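You operate a simulated robot arm through the tools that you are given. There is no shell and no other tool. Be economical: measure what you need, move in short steps, check, and stop when the job is done.

The job below is to be done with a simulated two-armed robot. You get a single attempt, and the scene is never put back.

JOB
Press the check key two times. Pick up the green module with one hand, pass it to the other hand and put it on the shelf under the green bench. Take the green label clip and put it on top of the brown leads carton. Press the orange test key three times. Put the green tray on the top of the front bench away on the top level of the stock shelf. Take the blue cap and leave it on top of the teal beacon. Take the lobby carton on the top of the middle bench and put it away on the middle shelf of the shelf unit. Put the middle cords carton on the top of the wheeled zone bench away on the top of the teal bench. Take the grey dome and put it on the upper shelf of the tall zone bench. Put one of the foam blocks from the top of the end bench on the top of the wheeled zone bench. Open the door of the call cabinet, press the tower key of the call panel to switch it on, then shut the door. Do these in any order. Set down upright: green label clip, lobby carton, middle cords carton, grey dome.

It is judged by the outcome, as a careful person would: the job done as asked, and still so three seconds after it is handed in. It fails if anything else is knocked over, pushed out of place, dropped, spilled or broken. A push-on lid holds only when it is set on centred and level and pressed home; a screw cap is set on level and turned clockwise until tight.

ROBOT AND FRAMES
Two 7-joint arms with two-finger parallel grippers on one trunk, on a base that drives. Base frame: it is fixed to the floor where the robot stands at the start and does not move with it; the origin is under the middle of the robot, x ahead of it, y to its left, z up; the surface under the hand at the start is at about z = 800. Readings come in mm, rad, newtons and seconds.
The left shoulder is at the start at [70, 134, 1176], the right one opposite. With the tool pointing down near the work surface each hand reaches from about 100 to 640 mm from the robot's upright axis, wherever it stands, measured 20 degrees to its own side. Places, roughly: blue cap (6x6x4 cm) [-2100, -2700, 800]; check key [500, -200, 800]; door of the call cabinet [-8600, -5900, 1200]; foam block (8x8x5 cm) [-7400, -2500, 800]; green label clip [500, 250, 750]; green module [500, 0, 750]; green tray (22x16x5 cm) [-3100, -2800, 800]; grey dome (8x8x8 cm) [-7000, -4100, 1000]; leads carton [-750, 1250, 750]; lobby carton [-4250, -2750, 750]; middle cords carton [-6250, -4500, 750]; middle shelf of the shelf unit [-5000, 1500, 900]; orange test key [500, -1000, 800]; shelf under the green bench [700, -400, 200]; teal beacon (8x8x10 cm) [-2300, -2700, 800]; top level of the stock shelf [1000, 1100, 1600]; top of the teal bench [-8500, 100, 800]; top of the wheeled zone bench [-5500, -4400, 800]; tower key of the call panel [-8500, -5900, 1400]; upper shelf of the tall zone bench [-7400, -4200, 600]. Payload 1.57 kg a hand.
The tool frame of a hand sits at the grasp point between the pads (the TCP): z along the fingers, y along the line on which they close. The tips reach 30 mm beyond it. The gripper opens to 80 mm. The fingers are 17 mm wide and 12 mm thick; the gripper's body (40 by 82 mm) begins 80 mm behind the TCP.
Orientation is that of the tool frame in the base frame, as a unit quaternion [w, x, y, z]. With the fingers straight down and closing along the base's y, the tool's x points along the base's -x, its y along +y and its z along -z.

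CONTROLS
- The arms move only by the tool nudge_tool. It takes "left_steps", "right_steps" or both (then of equal length, played together; a hand with none holds still); each is a list of rows, each a list of 7 numbers: the shift along the tool's x, y, z in mm, then the turn, a rotation vector about the tool's x, y, z in rad, then the gripper command, from -1 (shut) to 1 (fully open), values between in proportion. In form: [[x, y, z, rx, ry, rz, gripper], ...]. A call has 1 to 8 rows; each row is the pose to reach, as a shift and turn from the pose commanded when the call began, along the tool's axes at that moment. A row lasts 0.2 s, in which the tool goes at most 50 mm and 0.15 rad; a call with a longer step from one row to the next is refused whole, and so is a gripper value outside its range. A pose out of reach is approached as far as the arm can. The call stops where the force on the tool passes 40 N (or 10 N more than at its start, if that is more) or the arm is blocked; 0.2 s more then pass. The fingers move at their own pace (about 153 mm/s each) and stop on an object; they squeeze with about 25 N. The grip force told is the motor's: it shows also when the fingers shut on nothing. Time passes only in rows, and 0.2 s behind the last, so rows that repeat a pose let the fingers close. It gives the time, the measured TCP pose, the force on the tool (base axes), the opening and the grip force at its end, in the units of the frame above (readings bear some noise), with the torque about the TCP (base axes, N m) and any sound that the robot's microphone picked up, and new pictures: "pictures" is both (left out), scene, wrist or none (wrist: the cameras of the hands that moved).
- Cameras (640 x 400 px; columns grow to the right, rows downward): "scene" is now at [129.5, -11.7, 1390.2]; the picture's right is [-0.13, -0.99, 0.00], its down [-0.68, 0.09, -0.73] and it looks along [0.73, -0.09, -0.68] (base axes); focal length 274 px, centre (320, 200). "left" rides on the left gripper at [72, 7, -122] in its tool frame; the picture's right is [-0.09, 1.00, 0.00], its down [-0.84, -0.08, -0.54] and it looks along [-0.54, -0.05, 0.84] (tool axes); focal length 238 px, centre (320, 200). "right" rides on the right gripper at [72, -7, -122] in its tool frame; the picture's right is [0.09, 1.00, 0.00], its down [-0.84, 0.08, -0.54] and it looks along [-0.54, 0.05, 0.84] (tool axes); focal length 238 px, centre (320, 200). There is no depth. A picture from a camera that has moved, and an enlarged one, comes with that camera's place and axes in the base frame and with its lens.
- slide_trunk(by): slides the trunk up (or, below 0, down) by that many mm; the arms and the scene camera ride with it, the base frame stays. It gives what a move gives, with no picture.
- drive_base(legs): drives the robot by 1 to 6 legs, each [ahead, left, turn to the left] in mm, mm and rad, along the robot's own axes; the way and the turn of a leg run together, so that a leg with both is an arc; at most 1500 mm and 3.142 rad a leg. The arms and the cameras ride along, it lands a little off, and it stops where it bumps. It gives what a move gives, and a new picture of the scene camera.
- head_to(pan, tilt): turns the head with the scene camera to pan (to the left, within 1.501 rad either way) and tilt (down, from -0.506 to 1.204), counted from straight ahead of the robot. It gives what a move gives, and a new picture of the scene camera.
- inspect(camera, box): a new picture of the part [left, top, right, bottom] of that camera's present view, enlarged. The clock stands still meanwhile.
- sign_off(): hands the job in; it is judged then, once.

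Work in short steps. Places have to be worked out from the pictures, the camera data and where the tool is seen: move nearer, look again, correct. Check each grasp and each placing, and mend what went wrong. You have 546 turns and 360 pictures in all, those below and enlarged ones among them. Open the grippers and draw the arms clear of the work before you hand the job in, unless the task says otherwise; then end with one line.

The tools are called after "Emit:" by a JSON object that holds its "name" and its "arguments". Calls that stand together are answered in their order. nudge_tool: Moves the arms, as the interface text tells. Its arguments: {"type":"object","properties":{"left_steps":{"type":"array","items":{"type":"array","items":{"type":"number"}}},"right_steps":{"type":"array","items":{"type":"array","items":{"type":"number"}}},"pictures":{"type":"string","enum":["both","scene","wrist","none"]}},"required":[]} The other tools are called the same way: slide_trunk (by) slides the trunk up or down; drive_base (legs) drives the base; head_to (pan, tilt) turns the head that bears the scene camera; inspect (camera, box) takes an enlarged picture of a part of a camera's view; sign_off () hands the job in.

At the start:

```text
t: 0.0
left_tool_pos: [430.0, 140.6, 1145.3]
left_tool_rot: [0.0, 0.0, 1.0, 0.0]
left_force: [0.3, 0.6, -0.1]
left_ft_torque: [-0.03, -0.01, 0.01]
left_opening: 80.1
left_finger_force: 0.2
right_tool_pos: [403.0, -174.0, 1137.4]
right_tool_rot: [0.0, -0.001, 1.0, 0.0]
right_force: [0.5, 0.3, -0.5]
right_ft_torque: [0.01, 0.02, 0.0]
right_opening: 79.9
right_finger_force: 0.1
trunk travel left (down, up): [-750.0, 190.0]
robot x, y, heading: [2.2, 0.2, 0.0]
head pan, tilt: [-0.129, 0.75]
```

scene: 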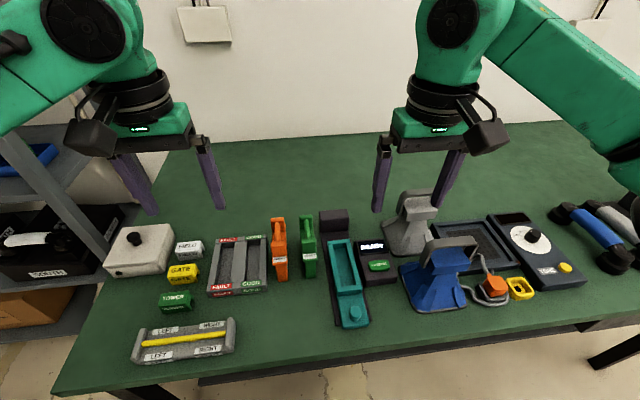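
right: 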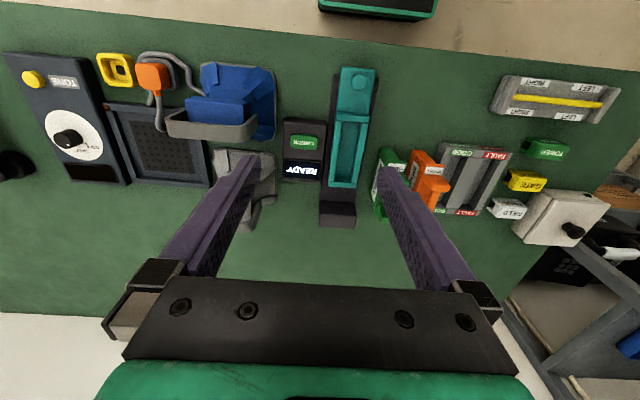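
left: 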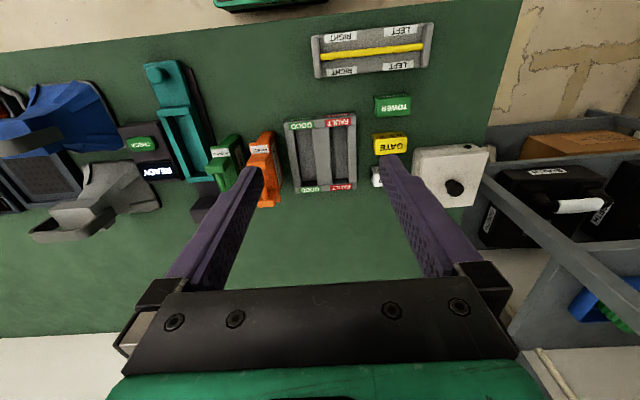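

I see the green bench with labels, modules and a READY/CHECK box. I enlarge the view to read details.

Emit:
{"name": "inspect", "arguments": {"camera": "scene", "box": [100, 200, 420, 400]}}

Emit:
{"name": "inspect", "arguments": {"camera": "right", "box": [260, 50, 520, 240]}}

```text
2.00 times, centred on (260, 300) of scene
camera zoom: at [129.5, -11.7, 1390.2], right [-0.13, -0.99, 0.0], down [-0.68, 0.09, -0.73], along [0.73, -0.09, -0.68], focal length 547 px, centre (440, 0)
```

zoom: 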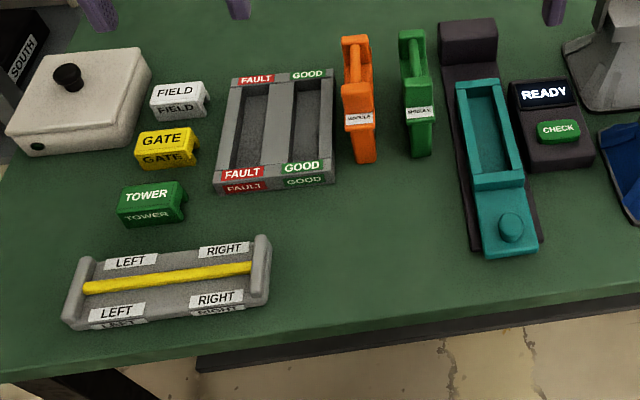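

```text
2.11 times, centred on (390, 145) of right
camera zoom: at [330.9, -180.2, 1258.0], right [-0.09, 1.0, 0.0], down [0.84, 0.08, 0.54], along [0.54, 0.05, -0.84], focal length 502 px, centre (173, 316)
```

zoom: 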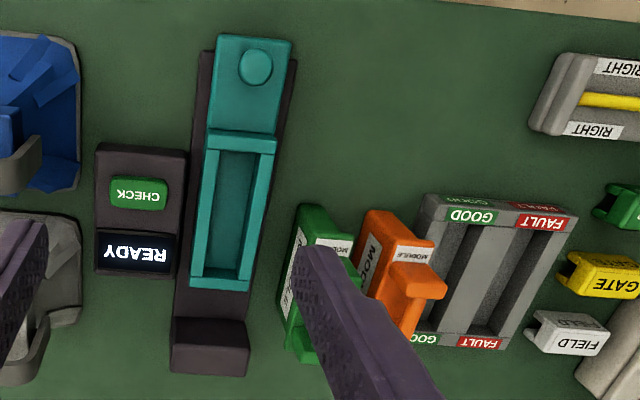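

The check key comes out from both cameras at about (485, -198), top about 829. I shut the right hand and bring it above the key.

Emit:
{"name": "nudge_tool", "arguments": {"right_steps": [[-30, -8, 40, 0, 0, 0, -1], [-60, -16, 85, 0, 0, 0, -1], [-82, -24, 130, 0, 0, 0, -1], [-82, -24, 175, 0, 0, 0, -1], [-82, -24, 215, 0, 0, 0, -1], [-82, -24, 215, 0, 0, 0, -1]], "pictures": "both"}}

```text
refused: row 1 steps farther than a row can; nothing moved
```

The first step was slightly over 50 mm in length, so I shorten it.

Emit:
{"name": "nudge_tool", "arguments": {"right_steps": [[-25, -7, 35, 0, 0, 0, -1], [-50, -14, 70, 0, 0, 0, -1], [-70, -20, 110, 0, 0, 0, -1], [-82, -24, 150, 0, 0, 0, -1], [-82, -24, 190, 0, 0, 0, -1], [-82, -24, 220, 0, 0, 0, -1], [-82, -24, 220, 0, 0, 0, -1]], "pictures": "both"}}

```text
t: 1.6
left_tool_pos: [429.9, 140.1, 1146.1]
left_tool_rot: [0.0, 0.0, 1.0, 0.0]
left_force: [0.3, -0.2, 0.6]
left_ft_torque: [0.0, 0.0, -0.02]
left_opening: 79.8
left_finger_force: 0.1
right_tool_pos: [485.8, -198.6, 916.9]
right_tool_rot: [0.0, 0.001, 1.0, 0.0]
right_force: [-0.6, 0.5, -0.3]
right_ft_torque: [0.01, 0.01, 0.0]
right_opening: 0.2
right_finger_force: 21.0
trunk travel left (down, up): [-750.0, 190.0]
robot x, y, heading: [-0.4, 0.7, -0.001]
head pan, tilt: [-0.129, 0.75]
camera scene: at [129.4, -11.6, 1390.2], right [-0.13, -0.99, 0.0], down [-0.68, 0.09, -0.73], along [0.73, -0.09, -0.68], focal length 274 px, centre (320, 200)
camera right: at [413.1, -204.4, 1038.4], right [-0.09, 1.0, 0.0], down [0.84, 0.08, 0.54], along [0.54, 0.05, -0.84], focal length 238 px, centre (320, 200)
```

scene: 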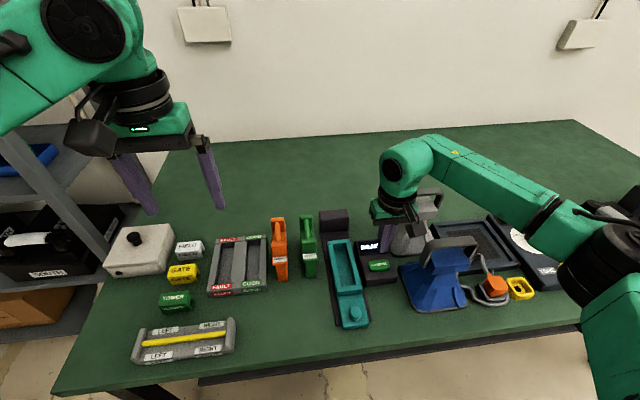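
right: 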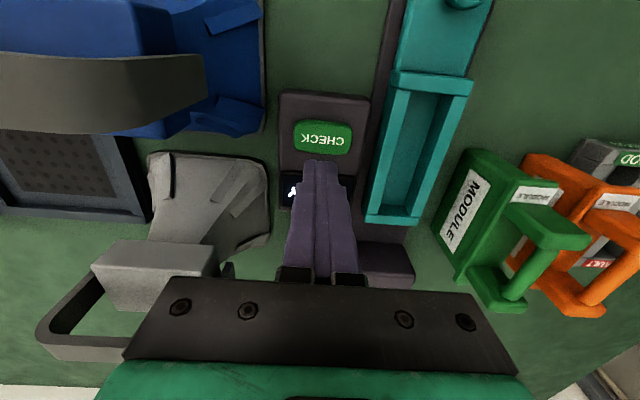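

The key is right under the tips, about 4 mm nearer. I go down in small steps to feel the first press.

Emit:
{"name": "nudge_tool", "arguments": {"right_steps": [[4, 3, 30, 0, 0, 0, -1], [4, 3, 50, 0, 0, 0, -1], [4, 3, 54, 0, 0, 0, -1], [4, 3, 58, 0, 0, 0, -1], [4, 3, 61, 0, 0, 0, -1], [4, 3, 64, 0, 0, 0, -1]], "pictures": "wrist"}}

```text
t: 2.9
left_tool_pos: [424.8, 139.9, 1147.6]
left_tool_rot: [0.003, 0.0, 1.0, 0.0]
left_force: [-0.3, 0.1, -0.1]
left_ft_torque: [0.0, 0.01, 0.04]
left_opening: 79.9
left_finger_force: 0.0
right_tool_pos: [481.5, -194.7, 864.0]
right_tool_rot: [0.01, 0.002, 1.0, 0.002]
right_force: [-1.8, -1.8, 15.8]
right_ft_torque: [-0.02, 0.11, -0.06]
right_opening: 0.0
right_finger_force: 21.4
trunk travel left (down, up): [-750.0, 190.0]
robot x, y, heading: [-3.2, 0.2, -0.003]
head pan, tilt: [-0.129, 0.75]
heard: click
stopped in row 6 (right hand): the force on the tool passed its limit at 44 N (the readings are from after the stop); the commanded pose is now the measured one
camera right: at [406.9, -201.4, 983.5], right [-0.09, 1.0, 0.0], down [0.83, 0.07, 0.56], along [0.56, 0.05, -0.83], focal length 238 px, centre (320, 200)
```

right: 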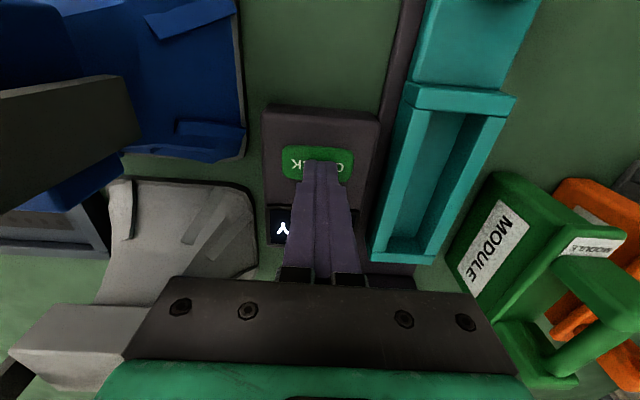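

One click heard: the first press. I lift clear and look at the display before pressing again.

Emit:
{"name": "nudge_tool", "arguments": {"right_steps": [[0, 0, -10, 0, 0, 0, -1], [0, 0, -20, 0, 0, 0, -1], [0, 0, -20, 0, 0, 0, -1]], "pictures": "scene"}}

Emit:
{"name": "inspect", "arguments": {"camera": "scene", "box": [300, 200, 460, 300]}}

```text
t: 3.7
left_tool_pos: [430.2, 139.0, 1146.0]
left_tool_rot: [0.0, 0.001, 1.0, 0.0]
left_force: [0.7, 0.4, -0.6]
left_ft_torque: [0.01, 0.04, 0.0]
left_opening: 80.0
left_finger_force: 0.1
right_tool_pos: [483.7, -195.7, 879.1]
right_tool_rot: [0.005, 0.001, 1.0, 0.002]
right_force: [0.6, 0.5, -0.5]
right_ft_torque: [0.0, -0.05, -0.01]
right_opening: 0.0
right_finger_force: 22.4
trunk travel left (down, up): [-750.0, 190.0]
robot x, y, heading: [-0.1, 1.9, 0.001]
head pan, tilt: [-0.129, 0.75]
camera scene: at [129.4, -11.7, 1390.1], right [-0.13, -0.99, 0.0], down [-0.68, 0.09, -0.73], along [0.73, -0.09, -0.68], focal length 274 px, centre (320, 200)
```

scene: 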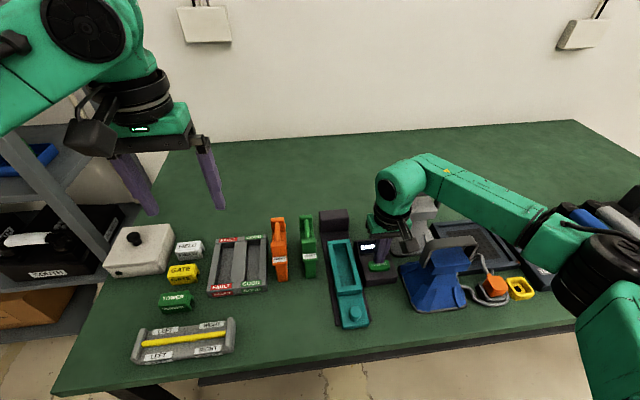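

```text
4.00 times, centred on (380, 250) of scene
camera zoom: at [129.4, -11.7, 1390.1], right [-0.13, -0.99, 0.0], down [-0.68, 0.09, -0.73], along [0.73, -0.09, -0.68], focal length 1094 px, centre (80, 0)
```

zoom: 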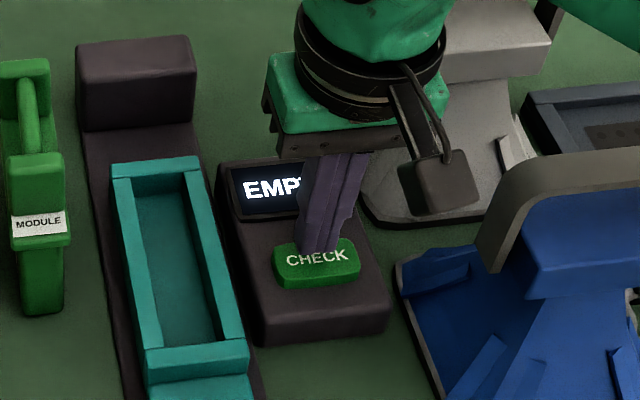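

The display now reads "EMPTY", so the press registered. Second press in the same way.

Emit:
{"name": "nudge_tool", "arguments": {"right_steps": [[0, 0, 8, 0, 0, 0, -1], [0, 0, 13, 0, 0, 0, -1], [0, 0, 16, 0, 0, 0, -1], [0, 0, 19, 0, 0, 0, -1], [0, 0, 22, 0, 0, 0, -1]], "pictures": "none"}}

Emit:
{"name": "nudge_tool", "arguments": {"right_steps": [[0, 0, -15, 0, 0, 0, -1], [0, 0, -45, 0, 0, 0, -1], [0, 0, -90, 0, 0, 0, -1], [0, 0, -130, 0, 0, 0, -1]], "pictures": "scene"}}

Emit:
{"name": "inspect", "arguments": {"camera": "scene", "box": [300, 200, 460, 300]}}

```text
t: 4.9
left_tool_pos: [426.7, 140.3, 1147.1]
left_tool_rot: [0.002, 0.0, 1.0, 0.0]
left_force: [0.1, -0.5, 0.3]
left_ft_torque: [0.0, 0.01, -0.03]
left_opening: 80.1
left_finger_force: 0.1
right_tool_pos: [482.0, -196.6, 861.9]
right_tool_rot: [0.011, 0.002, 1.0, 0.003]
right_force: [6.2, -7.3, 36.2]
right_ft_torque: [-0.28, 0.06, 0.17]
right_opening: 0.0
right_finger_force: 21.1
trunk travel left (down, up): [-750.0, 190.0]
robot x, y, heading: [-2.7, -0.5, 0.0]
head pan, tilt: [-0.129, 0.75]
heard: click
```

```text
t: 5.9
left_tool_pos: [429.3, 139.9, 1145.0]
left_tool_rot: [0.0, 0.0, 1.0, -0.001]
left_force: [-0.5, -0.2, 0.1]
left_ft_torque: [-0.02, -0.02, -0.02]
left_opening: 79.7
left_finger_force: 0.0
right_tool_pos: [480.3, -196.5, 984.7]
right_tool_rot: [0.005, 0.0, 1.0, 0.001]
right_force: [0.3, 0.2, -0.1]
right_ft_torque: [0.02, -0.04, -0.04]
right_opening: 0.0
right_finger_force: 21.2
trunk travel left (down, up): [-750.0, 190.0]
robot x, y, heading: [-0.8, 1.3, -0.004]
head pan, tilt: [-0.129, 0.75]
camera scene: at [129.2, -11.5, 1390.1], right [-0.13, -0.99, 0.0], down [-0.68, 0.09, -0.73], along [0.73, -0.09, -0.68], focal length 274 px, centre (320, 200)
```

scene: 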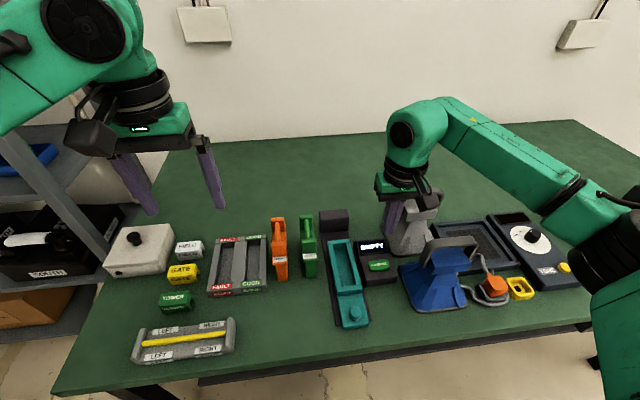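

```text
4.00 times, centred on (380, 250) of scene
camera zoom: at [129.2, -11.5, 1390.1], right [-0.13, -0.99, 0.0], down [-0.68, 0.09, -0.73], along [0.73, -0.09, -0.68], focal length 1094 px, centre (80, 0)
```

zoom: 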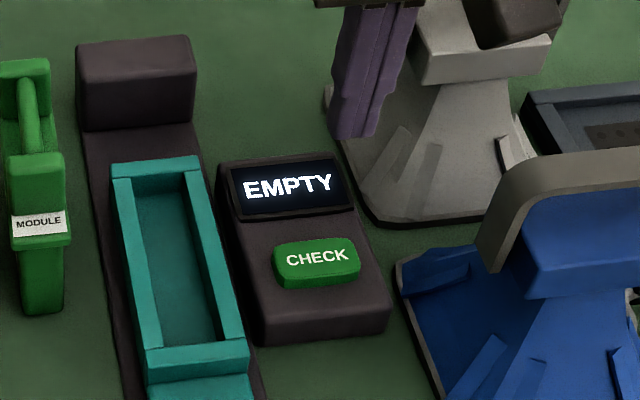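

Both presses are confirmed by clicks. Next the green module: I look at it enlarged from both wrist cameras.

Emit:
{"name": "inspect", "arguments": {"camera": "left", "box": [140, 90, 300, 230]}}

Emit:
{"name": "inspect", "arguments": {"camera": "scene", "box": [260, 190, 380, 290]}}

Emit:
{"name": "inspect", "arguments": {"camera": "right", "box": [300, 50, 640, 300]}}

```text
2.86 times, centred on (220, 160) of left
camera zoom: at [357.1, 147.7, 1266.8], right [0.09, 1.0, 0.0], down [0.84, -0.08, 0.54], along [0.54, -0.05, -0.84], focal length 681 px, centre (606, 314)
```

zoom: 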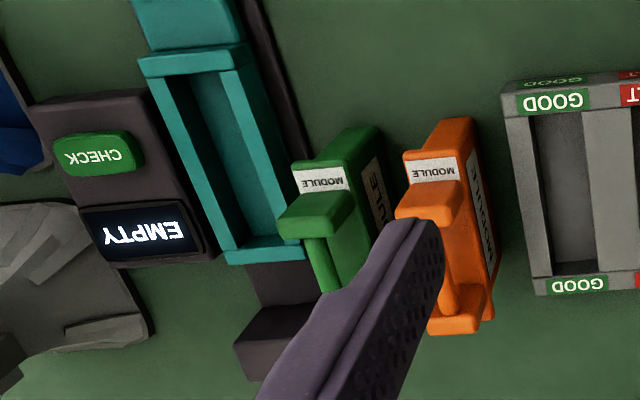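

```text
4.00 times, centred on (320, 240) of scene
camera zoom: at [129.2, -11.5, 1390.1], right [-0.13, -0.99, 0.0], down [-0.68, 0.09, -0.73], along [0.73, -0.09, -0.68], focal length 1094 px, centre (320, 40)
```

zoom: 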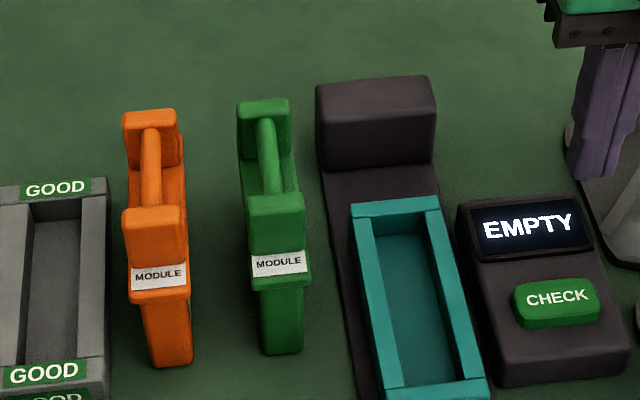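

```text
1.60 times, centred on (470, 175) of right
camera zoom: at [407.0, -202.8, 1106.0], right [-0.09, 1.0, 0.0], down [0.83, 0.07, 0.55], along [0.55, 0.05, -0.83], focal length 381 px, centre (80, 240)
```

zoom: 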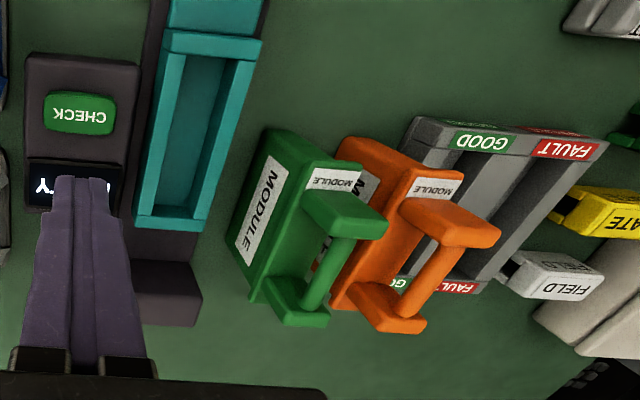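

Module stands upright (thin along y), with a handle bar along x at about (540, -33, 920). I move the right hand aside and bring the left over it for a nearer look.

Emit:
{"name": "nudge_tool", "arguments": {"right_steps": [[10, -15, -30, 0, 0, 0, -1], [20, -40, -60, 0, 0, 0, -1], [40, -70, -90, 0, 0, 0, -1], [60, -100, -115, 0, 0, 0, -1], [60, -120, -115, 0, 0, 0, -1], [60, -120, -115, 0, 0, 0, -1]], "left_steps": [[-20, -30, 15, 0, 0, 0, 0.5], [-40, -60, 30, 0, 0, 0, 0.5], [-60, -95, 45, 0, 0, 0, 0.5], [-80, -125, 60, 0, 0, 0, 0.5], [-95, -155, 75, 0, 0, 0, 0.5], [-105, -173, 90, 0, 0, 0, 0.5]]}}

```text
t: 7.3
left_tool_pos: [535.3, -36.3, 1052.5]
left_tool_rot: [0.0, -0.001, 1.0, 0.001]
left_force: [0.2, -0.4, -0.4]
left_ft_torque: [0.02, 0.01, -0.01]
left_opening: 60.1
left_finger_force: 0.1
right_tool_pos: [420.7, -317.5, 1101.5]
right_tool_rot: [0.006, 0.002, 1.0, 0.001]
right_force: [1.0, 0.1, -0.5]
right_ft_torque: [0.05, -0.02, -0.02]
right_opening: 0.0
right_finger_force: 20.8
trunk travel left (down, up): [-750.0, 190.0]
robot x, y, heading: [2.6, 1.9, -0.003]
head pan, tilt: [-0.129, 0.75]
camera scene: at [130.2, -13.1, 1390.1], right [-0.13, -0.99, 0.0], down [-0.68, 0.09, -0.73], along [0.73, -0.09, -0.68], focal length 274 px, centre (320, 200)
camera right: at [347.6, -323.3, 1221.5], right [-0.09, 1.0, 0.0], down [0.83, 0.07, 0.55], along [0.55, 0.05, -0.83], focal length 238 px, centre (320, 200)
camera left: at [463.4, -29.0, 1174.4], right [0.09, 1.0, 0.0], down [0.84, -0.08, 0.54], along [0.54, -0.05, -0.84], focal length 238 px, centre (320, 200)
```

scene: 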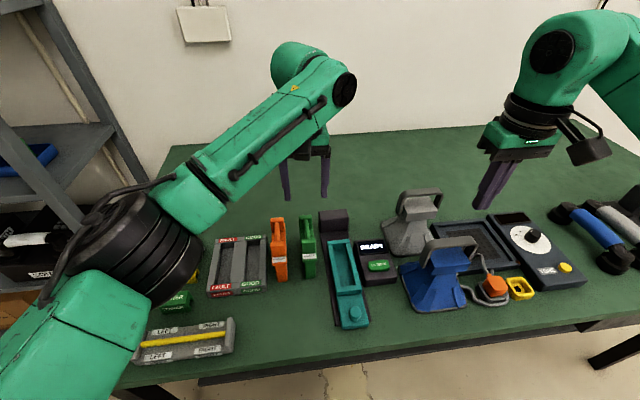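
right: 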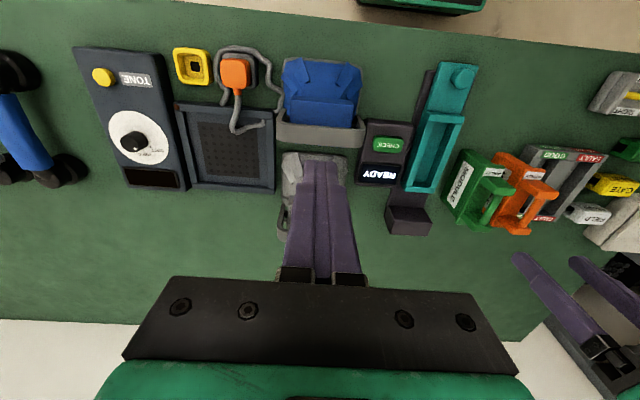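
left: 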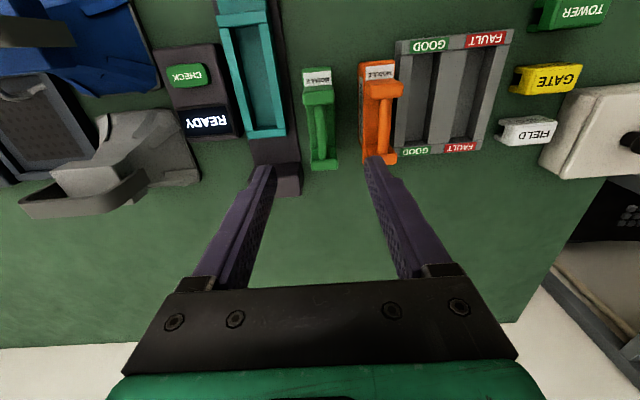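

The bar lies under the left hand at about (537, -37). I narrow the fingers to 40 mm and go down to bar height.

Emit:
{"name": "nudge_tool", "arguments": {"left_steps": [[-2, 0, 40, 0, 0, 0, 0], [-2, 0, 80, 0, 0, 0, 0], [-2, 0, 110, 0, 0, 0, 0], [-2, 0, 125, 0, 0, 0, 0], [-2, 0, 132, 0, 0, 0, 0], [-2, 0, 137, 0, 0, 0, 0]], "pictures": "both"}}

Emit:
{"name": "inspect", "arguments": {"camera": "scene", "box": [240, 190, 380, 290]}}

```text
t: 8.7
left_tool_pos: [536.1, -31.2, 917.4]
left_tool_rot: [-0.001, 0.001, 1.0, 0.0]
left_force: [0.2, -0.3, 0.8]
left_ft_torque: [0.03, -0.04, -0.02]
left_opening: 40.1
left_finger_force: 0.0
right_tool_pos: [421.0, -315.3, 1102.6]
right_tool_rot: [0.005, 0.001, 1.0, 0.002]
right_force: [0.3, 0.4, -0.2]
right_ft_torque: [0.0, 0.02, 0.01]
right_opening: 0.0
right_finger_force: 21.7
trunk travel left (down, up): [-750.0, 190.0]
robot x, y, heading: [-1.3, 2.5, 0.001]
head pan, tilt: [-0.129, 0.75]
camera scene: at [129.5, -11.8, 1390.2], right [-0.13, -0.99, 0.0], down [-0.68, 0.09, -0.73], along [0.73, -0.09, -0.68], focal length 274 px, centre (320, 200)
camera left: at [464.3, -24.5, 1039.0], right [0.09, 1.0, 0.0], down [0.84, -0.08, 0.54], along [0.54, -0.05, -0.84], focal length 238 px, centre (320, 200)
```

scene: 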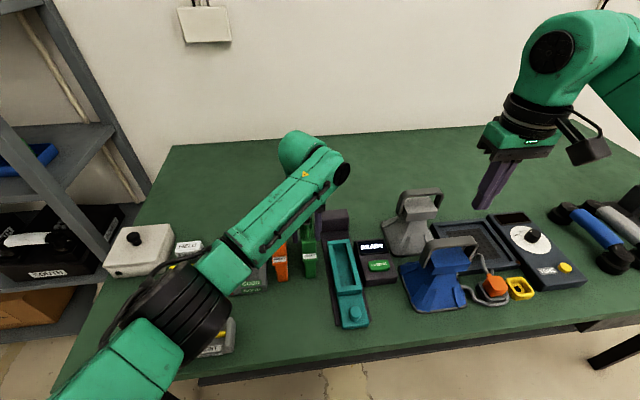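
left: 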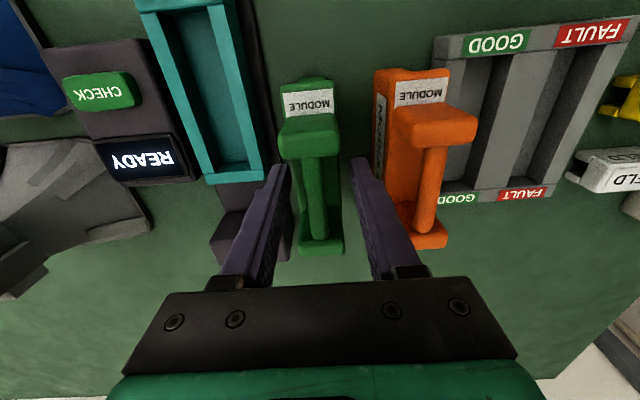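

```text
4.00 times, centred on (310, 240) of scene
camera zoom: at [129.5, -11.8, 1390.2], right [-0.13, -0.99, 0.0], down [-0.68, 0.09, -0.73], along [0.73, -0.09, -0.68], focal length 1094 px, centre (360, 40)
```

zoom: 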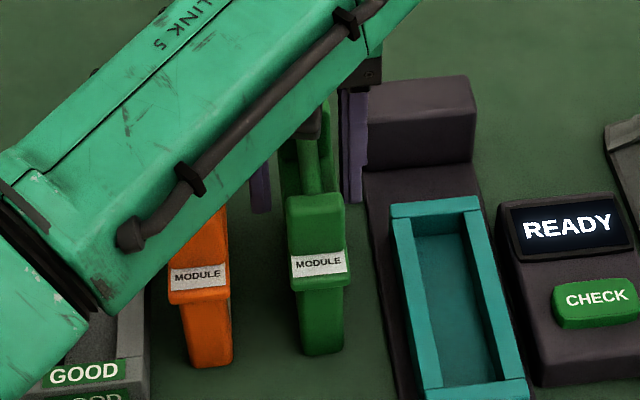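

Bar is about 5 mm to the right of centre. I shift, close on the bar, then check the grip.

Emit:
{"name": "nudge_tool", "arguments": {"left_steps": [[0, -5, 2, 0, 0, 0, 0], [-2, -5, 4, 0, 0, 0, -1], [-2, -5, 4, 0, 0, 0, -1], [-2, -5, 4, 0, 0, 0, -1]], "pictures": "wrist"}}

```text
t: 9.7
left_tool_pos: [537.6, -38.7, 914.8]
left_tool_rot: [0.001, 0.0, 1.0, 0.0]
left_force: [0.0, 1.2, 8.9]
left_ft_torque: [-0.03, 0.46, -0.05]
left_opening: 11.5
left_finger_force: 24.7
right_tool_pos: [419.8, -315.5, 1101.5]
right_tool_rot: [0.006, 0.001, 1.0, 0.002]
right_force: [-0.3, 0.1, 1.1]
right_ft_torque: [-0.02, -0.01, 0.04]
right_opening: 0.0
right_finger_force: 20.9
trunk travel left (down, up): [-750.0, 190.0]
robot x, y, heading: [0.3, -1.4, 0.0]
head pan, tilt: [-0.129, 0.75]
camera left: at [464.8, -29.9, 1036.6], right [0.09, 1.0, 0.0], down [0.84, -0.08, 0.54], along [0.54, -0.05, -0.84], focal length 238 px, centre (320, 200)
```

left: 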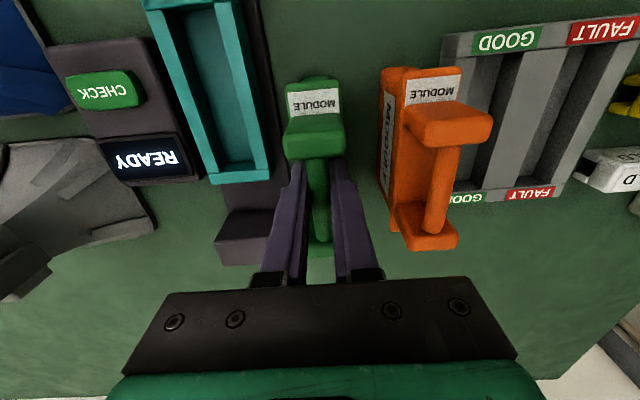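

Gripped at 11.5 mm bar width. I lift it straight up and check that it hangs level.

Emit:
{"name": "nudge_tool", "arguments": {"left_steps": [[0, 0, -30, 0, 0, 0, -1], [0, 0, -75, 0, 0, 0, -1], [0, 0, -120, 0, 0, 0, -1], [0, 0, -165, 0, 0, 0, -1], [-20, 0, -205, 0, 0, 0, -1], [-50, 0, -220, 0, 0, 0, -1], [-60, 0, -220, 0, 0, 0, -1]], "right_steps": [[0, 0, 0, 0, -0.14, 0, -1], [0, 0, 0, 0, -0.28, 0, -1], [0, 0, 0, 0, -0.42, 0, 1], [0, 0, 0, 0, -0.56, 0, 1], [0, 0, 0, 0, -0.7, 0, 1], [0, 0, 0, 0, -0.84, 0, 1], [0, 0, 0, 0, -0.96, 0, 1]]}}

```text
t: 11.3
left_tool_pos: [552.1, -16.9, 1118.7]
left_tool_rot: [0.0, 0.0, 1.0, 0.0]
left_force: [-0.3, 0.5, -3.2]
left_ft_torque: [-0.04, 0.01, -0.02]
left_opening: 11.7
left_finger_force: 24.9
left hand out of reach, approached as far as the arm can: row 5, 6, 7
right_tool_pos: [423.4, -315.4, 1100.8]
right_tool_rot: [0.466, 0.001, 0.885, 0.001]
right_force: [0.3, 0.9, -0.5]
right_ft_torque: [0.0, 0.0, 0.01]
right_opening: 79.7
right_finger_force: 0.1
trunk travel left (down, up): [-750.0, 190.0]
robot x, y, heading: [3.0, 1.4, -0.002]
head pan, tilt: [-0.129, 0.75]
camera scene: at [130.8, -10.8, 1390.1], right [-0.13, -0.99, 0.0], down [-0.68, 0.09, -0.73], along [0.72, -0.09, -0.68], focal length 274 px, centre (320, 200)
camera right: at [280.7, -321.0, 1109.7], right [-0.05, 1.0, -0.07], down [0.03, 0.07, 1.0], along [1.0, 0.05, -0.03], focal length 238 px, centre (320, 200)
camera left: at [480.0, -8.6, 1240.1], right [0.09, 1.0, 0.0], down [0.84, -0.08, 0.54], along [0.54, -0.05, -0.84], focal length 238 px, centre (320, 200)
```

scene: 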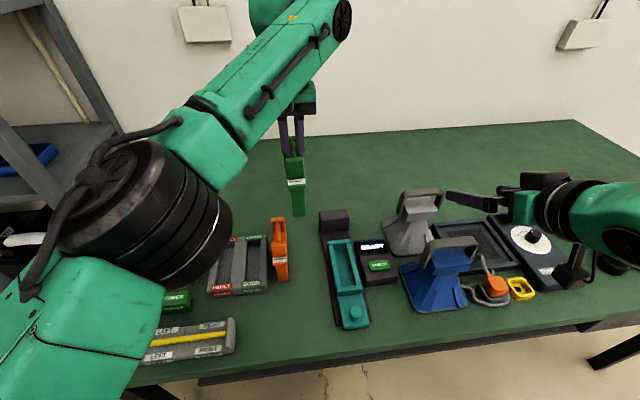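
right: 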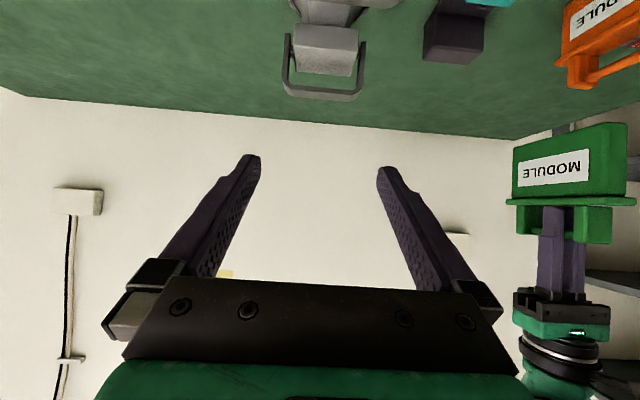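
left: 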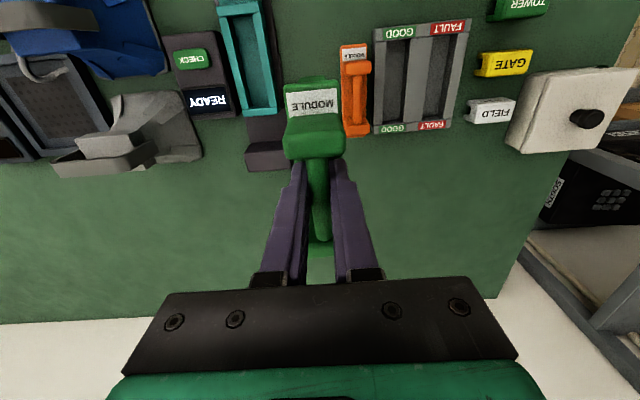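

The module hangs upright in the left grip. I move it to the right side (y about -130) so that the right hand can meet it in front of its own shoulder, and lower it slightly.

Emit:
{"name": "nudge_tool", "arguments": {"left_steps": [[5, -35, 3, 0, 0, 0, -1], [10, -75, 6, 0, 0, 0, -1], [15, -110, 8, 0, 0, 0, -1], [15, -110, 8, 0, 0, 0, -1]], "pictures": "both"}}

```text
t: 12.3
left_tool_pos: [520.3, -79.5, 1117.5]
left_tool_rot: [0.0, 0.001, 1.0, -0.001]
left_force: [-0.4, -0.1, -2.2]
left_ft_torque: [-0.01, 0.04, 0.0]
left_opening: 11.6
left_finger_force: 25.2
left hand out of reach, approached as far as the arm can: row 1, 2, 3, 4
right_tool_pos: [423.1, -316.4, 1101.4]
right_tool_rot: [0.467, 0.002, 0.884, 0.001]
right_force: [0.7, -0.9, 0.0]
right_ft_torque: [0.01, -0.02, 0.01]
right_opening: 79.8
right_finger_force: 0.0
trunk travel left (down, up): [-750.0, 190.0]
robot x, y, heading: [-2.3, 2.0, -0.0]
head pan, tilt: [-0.129, 0.75]
camera scene: at [130.6, -11.4, 1390.1], right [-0.13, -0.99, 0.0], down [-0.68, 0.09, -0.73], along [0.72, -0.09, -0.68], focal length 274 px, centre (320, 200)
camera left: at [447.3, -71.7, 1238.3], right [0.1, 1.0, 0.0], down [0.84, -0.08, 0.54], along [0.54, -0.05, -0.84], focal length 238 px, centre (320, 200)
```

scene: 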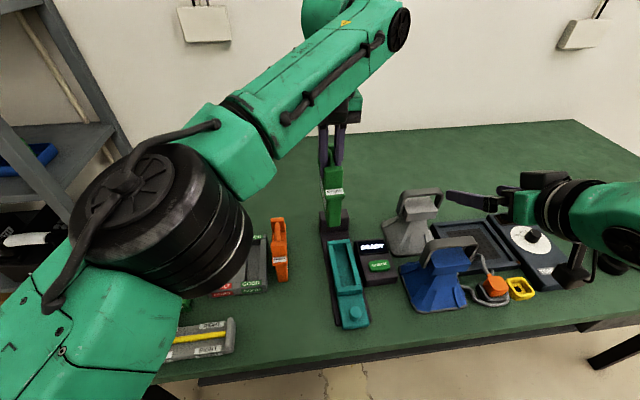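
left: 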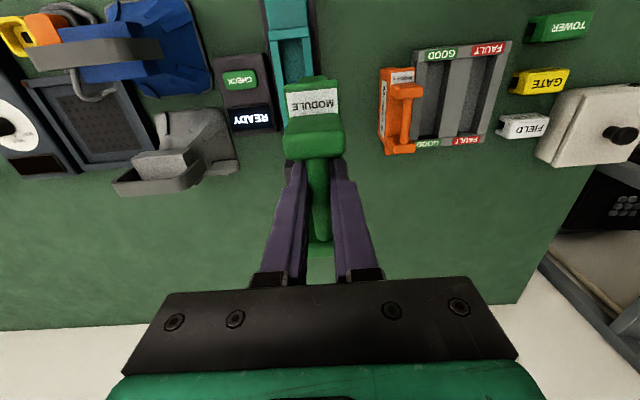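

The left arm's reach is limited high up, so I lower it and bring it nearer to gain room to the right.

Emit:
{"name": "nudge_tool", "arguments": {"left_steps": [[10, -5, 35, 0, 0, 0, -1], [25, -20, 65, 0, 0, 0, -1], [35, -40, 70, 0, 0, 0, -1], [40, -55, 70, 0, 0, 0, -1], [40, -55, 70, 0, 0, 0, -1]], "pictures": "both"}}

```text
t: 13.5
left_tool_pos: [477.8, -132.1, 1049.8]
left_tool_rot: [-0.001, 0.0, 1.0, 0.001]
left_force: [-0.4, -1.0, -4.0]
left_ft_torque: [-0.02, 0.01, 0.0]
left_opening: 11.7
left_finger_force: 25.5
right_tool_pos: [420.5, -316.2, 1101.1]
right_tool_rot: [0.467, 0.003, 0.884, 0.0]
right_force: [-0.3, -0.7, 0.0]
right_ft_torque: [-0.03, 0.02, 0.0]
right_opening: 79.9
right_finger_force: 0.2
trunk travel left (down, up): [-750.0, 190.0]
robot x, y, heading: [0.1, 3.3, -0.003]
head pan, tilt: [-0.129, 0.75]
camera scene: at [130.2, -11.7, 1390.1], right [-0.13, -0.99, 0.0], down [-0.68, 0.09, -0.73], along [0.73, -0.09, -0.68], focal length 274 px, centre (320, 200)
camera left: at [404.7, -125.1, 1171.1], right [0.09, 1.0, 0.0], down [0.84, -0.08, 0.54], along [0.54, -0.05, -0.84], focal length 238 px, centre (320, 200)
```

scene: 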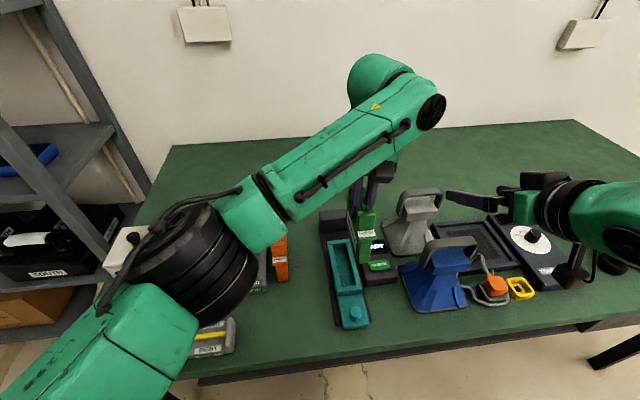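
left: 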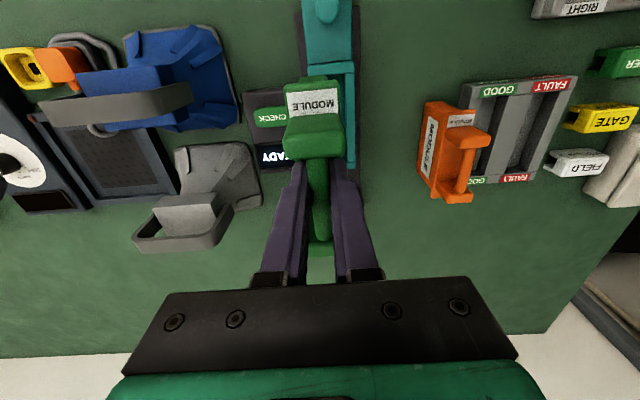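

The approach room at this spot is too tight, so I'll meet further forward with both hands yawed 30°: left to (560, -70, 1030), right turned the same way and staged behind it.

Emit:
{"name": "nudge_tool", "arguments": {"left_steps": [[-15, 12, 0, 0, 0, -0.13, -1], [-35, 25, 0, 0, 0, -0.26, -1], [-55, 40, 10, 0, 0, -0.39, -1], [-75, 55, 20, 0, 0, -0.52, -1], [-82, 62, 20, 0, 0, -0.52, -1], [-82, 62, 20, 0, 0, -0.52, -1]], "right_steps": [[10, 10, 2, -0.1, 0, -0.07, 1], [20, 20, 4, -0.2, 0, -0.14, 1], [30, 35, 6, -0.3, 0, -0.21, 1], [40, 50, 8, -0.4, 0, -0.28, 1], [52, 60, 12, -0.426, 0, -0.298, 1], [52, 80, 12, -0.426, 0, -0.298, 1]], "pictures": "both"}}

```text
t: 14.9
left_tool_pos: [547.1, -66.6, 1023.7]
left_tool_rot: [0.0, -0.258, 0.966, 0.001]
left_force: [0.5, -0.1, -3.5]
left_ft_torque: [-0.05, 0.01, 0.0]
left_opening: 11.4
left_finger_force: 24.9
left hand out of reach, approached as far as the arm can: row 4, 5, 6
right_tool_pos: [410.1, -180.3, 1071.5]
right_tool_rot: [0.45, -0.226, 0.856, 0.118]
right_force: [-0.4, -0.4, 0.5]
right_ft_torque: [-0.02, 0.01, -0.02]
right_opening: 80.0
right_finger_force: 0.0
right hand out of reach, approached as far as the arm can: row 2, 3, 4, 5, 6
trunk travel left (down, up): [-750.0, 190.0]
robot x, y, heading: [-1.6, -2.1, 0.002]
head pan, tilt: [-0.129, 0.75]
camera scene: at [130.6, -12.4, 1390.0], right [-0.13, -0.99, 0.0], down [-0.68, 0.09, -0.73], along [0.73, -0.09, -0.68], focal length 274 px, centre (320, 200)
camera right: at [289.9, -254.4, 1080.9], right [-0.53, 0.84, -0.08], down [-0.02, 0.08, 1.0], along [0.84, 0.53, -0.03], focal length 238 px, centre (320, 200)
camera left: at [480.7, -96.0, 1145.0], right [-0.42, 0.91, 0.0], down [0.76, 0.35, 0.54], along [0.49, 0.23, -0.84], focal length 238 px, centre (320, 200)
```

scene: 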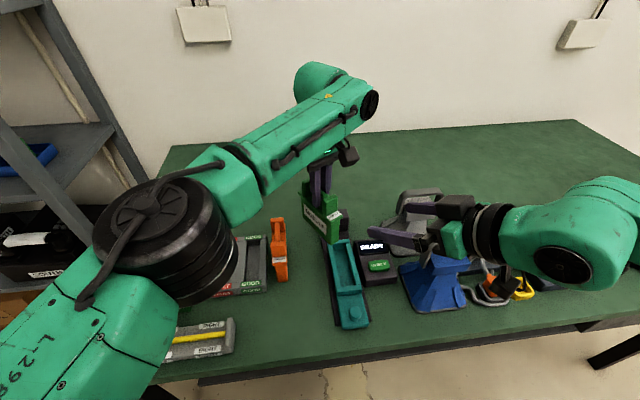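
right: 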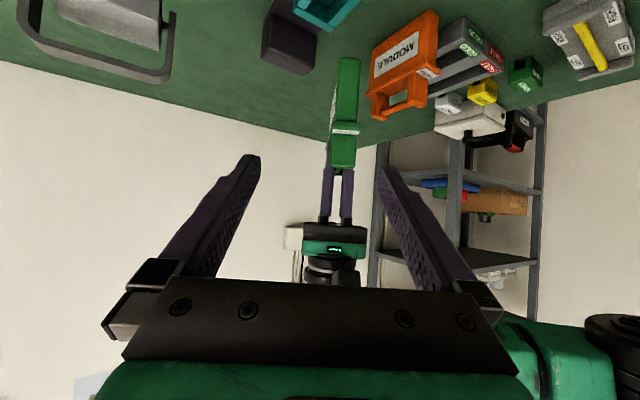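
left: 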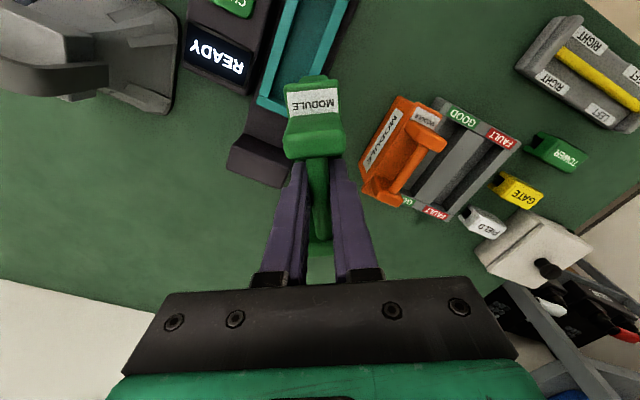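

The module is seen edge-on from the right hand. I line up sideways and go partway in.

Emit:
{"name": "nudge_tool", "arguments": {"right_steps": [[10, 15, 20, 0, 0, 0, 1], [20, 30, 50, 0, 0, 0, 1], [21, 31, 90, 0, 0, 0, 1], [21, 31, 110, 0, 0, 0, 1], [21, 31, 110, 0, 0, 0, 1]], "pictures": "both"}}

```text
t: 16.1
left_tool_pos: [546.5, -67.6, 1023.7]
left_tool_rot: [-0.001, -0.257, 0.966, 0.001]
left_force: [-0.8, 0.1, -1.7]
left_ft_torque: [-0.03, 0.04, 0.0]
left_opening: 11.3
left_finger_force: 25.3
right_tool_pos: [462.2, -112.7, 993.7]
right_tool_rot: [0.451, -0.226, 0.855, 0.118]
right_force: [0.1, 0.3, -0.4]
right_ft_torque: [0.01, -0.04, 0.01]
right_opening: 80.0
right_finger_force: 0.1
trunk travel left (down, up): [-750.0, 190.0]
robot x, y, heading: [0.0, 0.9, -0.001]
head pan, tilt: [-0.129, 0.75]
camera scene: at [129.5, -11.9, 1390.2], right [-0.13, -0.99, 0.0], down [-0.68, 0.09, -0.73], along [0.73, -0.09, -0.68], focal length 274 px, centre (320, 200)
camera right: at [342.3, -187.4, 1003.1], right [-0.54, 0.84, -0.08], down [-0.02, 0.08, 1.0], along [0.84, 0.54, -0.03], focal length 238 px, centre (320, 200)
```

scene: 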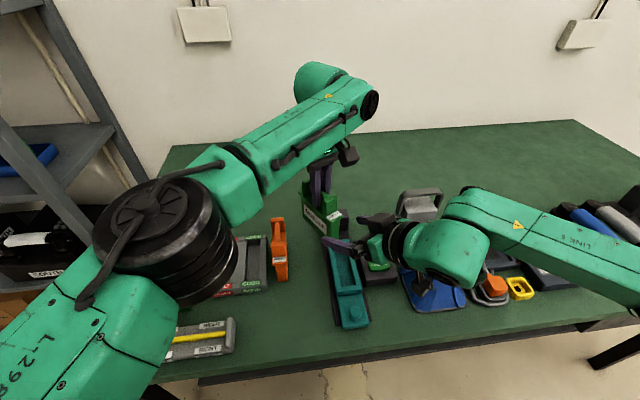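
right: 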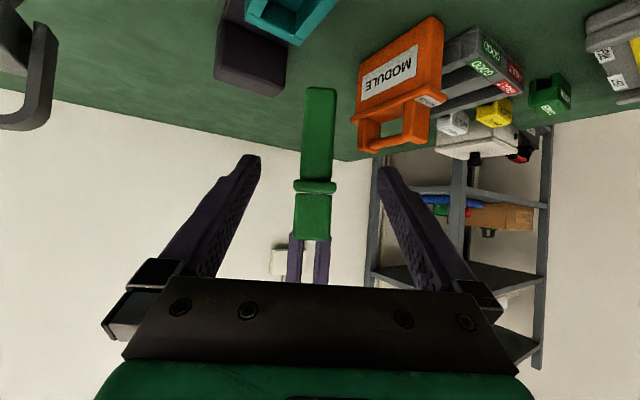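

Aligned. I advance the last 78 mm so the fingers straddle the body below the flange.

Emit:
{"name": "nudge_tool", "arguments": {"right_steps": [[2, -1, 30, 0, 0, 0, 1], [2, -1, 55, 0, 0, 0, 1], [2, -1, 78, 0, 0, 0, 1], [2, -1, 78, 0, 0, 0, 1]], "pictures": "both"}}

Emit:
{"name": "inspect", "arguments": {"camera": "scene", "box": [260, 140, 480, 280]}}

```text
t: 17.1
left_tool_pos: [547.0, -67.8, 1023.5]
left_tool_rot: [-0.001, -0.257, 0.966, 0.0]
left_force: [0.4, 0.0, -2.4]
left_ft_torque: [0.03, 0.01, -0.01]
left_opening: 11.4
left_finger_force: 24.9
right_tool_pos: [514.9, -84.7, 947.7]
right_tool_rot: [0.451, -0.226, 0.855, 0.118]
right_force: [0.1, -0.3, -0.2]
right_ft_torque: [-0.01, 0.0, -0.01]
right_opening: 80.1
right_finger_force: 0.1
trunk travel left (down, up): [-750.0, 190.0]
robot x, y, heading: [-0.6, 2.4, -0.003]
head pan, tilt: [-0.129, 0.75]
camera scene: at [130.0, -12.2, 1390.1], right [-0.13, -0.99, 0.0], down [-0.68, 0.09, -0.73], along [0.73, -0.09, -0.68], focal length 274 px, centre (320, 200)
camera right: at [396.4, -157.3, 956.8], right [-0.54, 0.84, -0.08], down [-0.02, 0.08, 1.0], along [0.84, 0.54, -0.03], focal length 238 px, centre (320, 200)
```

scene: 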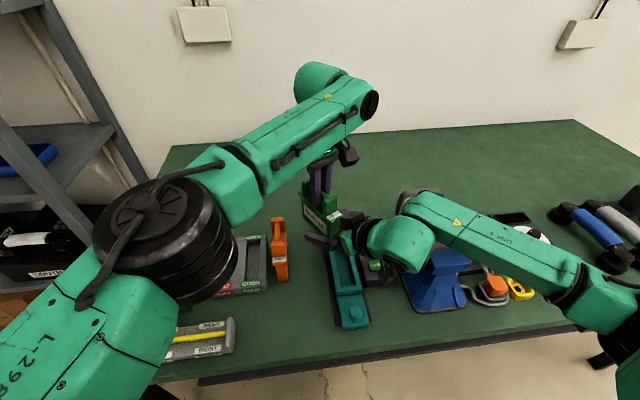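
right: 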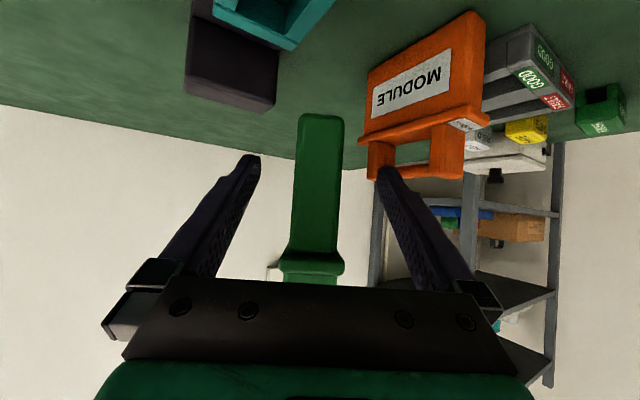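

```text
2.86 times, centred on (370, 210) of scene
camera zoom: at [130.0, -12.2, 1390.1], right [-0.13, -0.99, 0.0], down [-0.68, 0.09, -0.73], along [0.73, -0.09, -0.68], focal length 781 px, centre (177, 171)
```

zoom: 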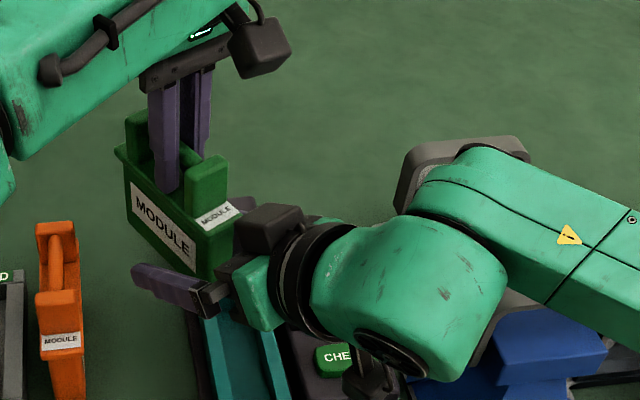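

The tips lie between the module's bottom and flange, one each side. I close the right hand.

Emit:
{"name": "nudge_tool", "arguments": {"right_steps": [[0, 0, 0, 0, 0, 0, -1], [0, 0, 0, 0, 0, 0, -1], [0, 0, 0, 0, 0, 0, -1], [0, 0, 0, 0, 0, 0, -1]], "pictures": "wrist"}}

```text
t: 18.1
left_tool_pos: [547.3, -66.6, 1024.2]
left_tool_rot: [-0.001, -0.257, 0.966, 0.001]
left_force: [-7.4, 4.4, 0.3]
left_ft_torque: [-0.04, 0.05, -0.11]
left_opening: 11.3
left_finger_force: 25.1
right_tool_pos: [516.6, -83.3, 948.5]
right_tool_rot: [0.451, -0.226, 0.855, 0.118]
right_force: [5.8, -3.4, -1.4]
right_ft_torque: [0.29, 0.48, -0.09]
right_opening: 25.4
right_finger_force: 25.2
trunk travel left (down, up): [-750.0, 190.0]
robot x, y, heading: [-1.3, 1.5, -0.001]
head pan, tilt: [-0.129, 0.75]
camera right: at [396.5, -157.7, 956.7], right [-0.54, 0.84, -0.08], down [-0.02, 0.08, 1.0], along [0.84, 0.54, -0.03], focal length 238 px, centre (320, 200)
```

right: 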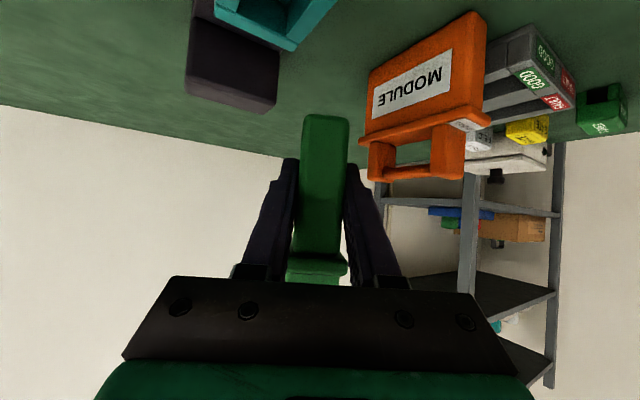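

Both hands hold it. The left lets go and rises straight up.

Emit:
{"name": "nudge_tool", "arguments": {"left_steps": [[0, 0, 0, 0, 0, 0, 0], [0, 0, 0, 0, 0, 0, 0], [0, 0, -20, 0, 0, 0, 0], [0, 0, -50, 0, 0, 0, 0], [5, 5, -80, 0, 0, 0, 0]], "pictures": "both"}}

```text
t: 19.3
left_tool_pos: [536.1, -62.4, 1094.7]
left_tool_rot: [0.0, -0.257, 0.966, 0.0]
left_force: [0.5, 0.5, 0.2]
left_ft_torque: [0.01, 0.01, -0.01]
left_opening: 40.1
left_finger_force: 0.1
left hand out of reach, approached as far as the arm can: row 4, 5
right_tool_pos: [515.9, -82.0, 947.7]
right_tool_rot: [0.451, -0.226, 0.855, 0.118]
right_force: [-0.4, 0.6, 0.5]
right_ft_torque: [-0.09, 0.11, 0.03]
right_opening: 25.8
right_finger_force: 25.0
trunk travel left (down, up): [-750.0, 190.0]
robot x, y, heading: [-2.2, 1.8, -0.001]
head pan, tilt: [-0.129, 0.75]
camera scene: at [128.8, -11.6, 1390.2], right [-0.13, -0.99, 0.0], down [-0.68, 0.09, -0.73], along [0.73, -0.09, -0.68], focal length 274 px, centre (320, 200)
camera left: at [469.5, -90.3, 1216.7], right [-0.41, 0.91, 0.0], down [0.76, 0.35, 0.54], along [0.49, 0.23, -0.84], focal length 238 px, centre (320, 200)
```

scene: 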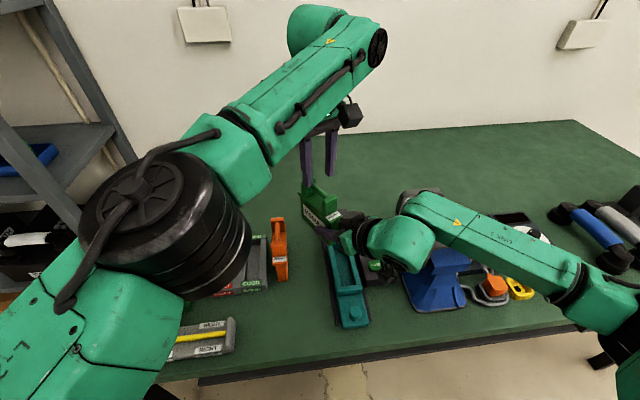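
left: 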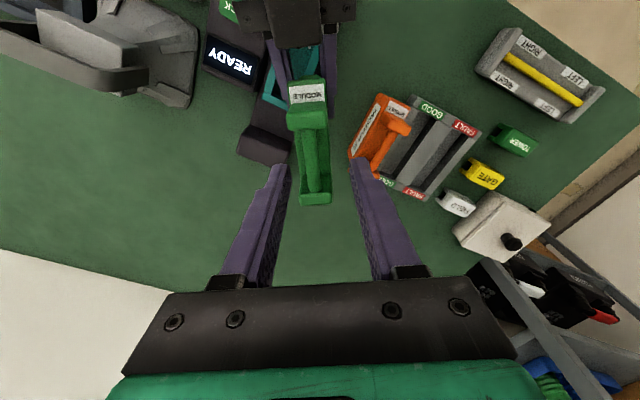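

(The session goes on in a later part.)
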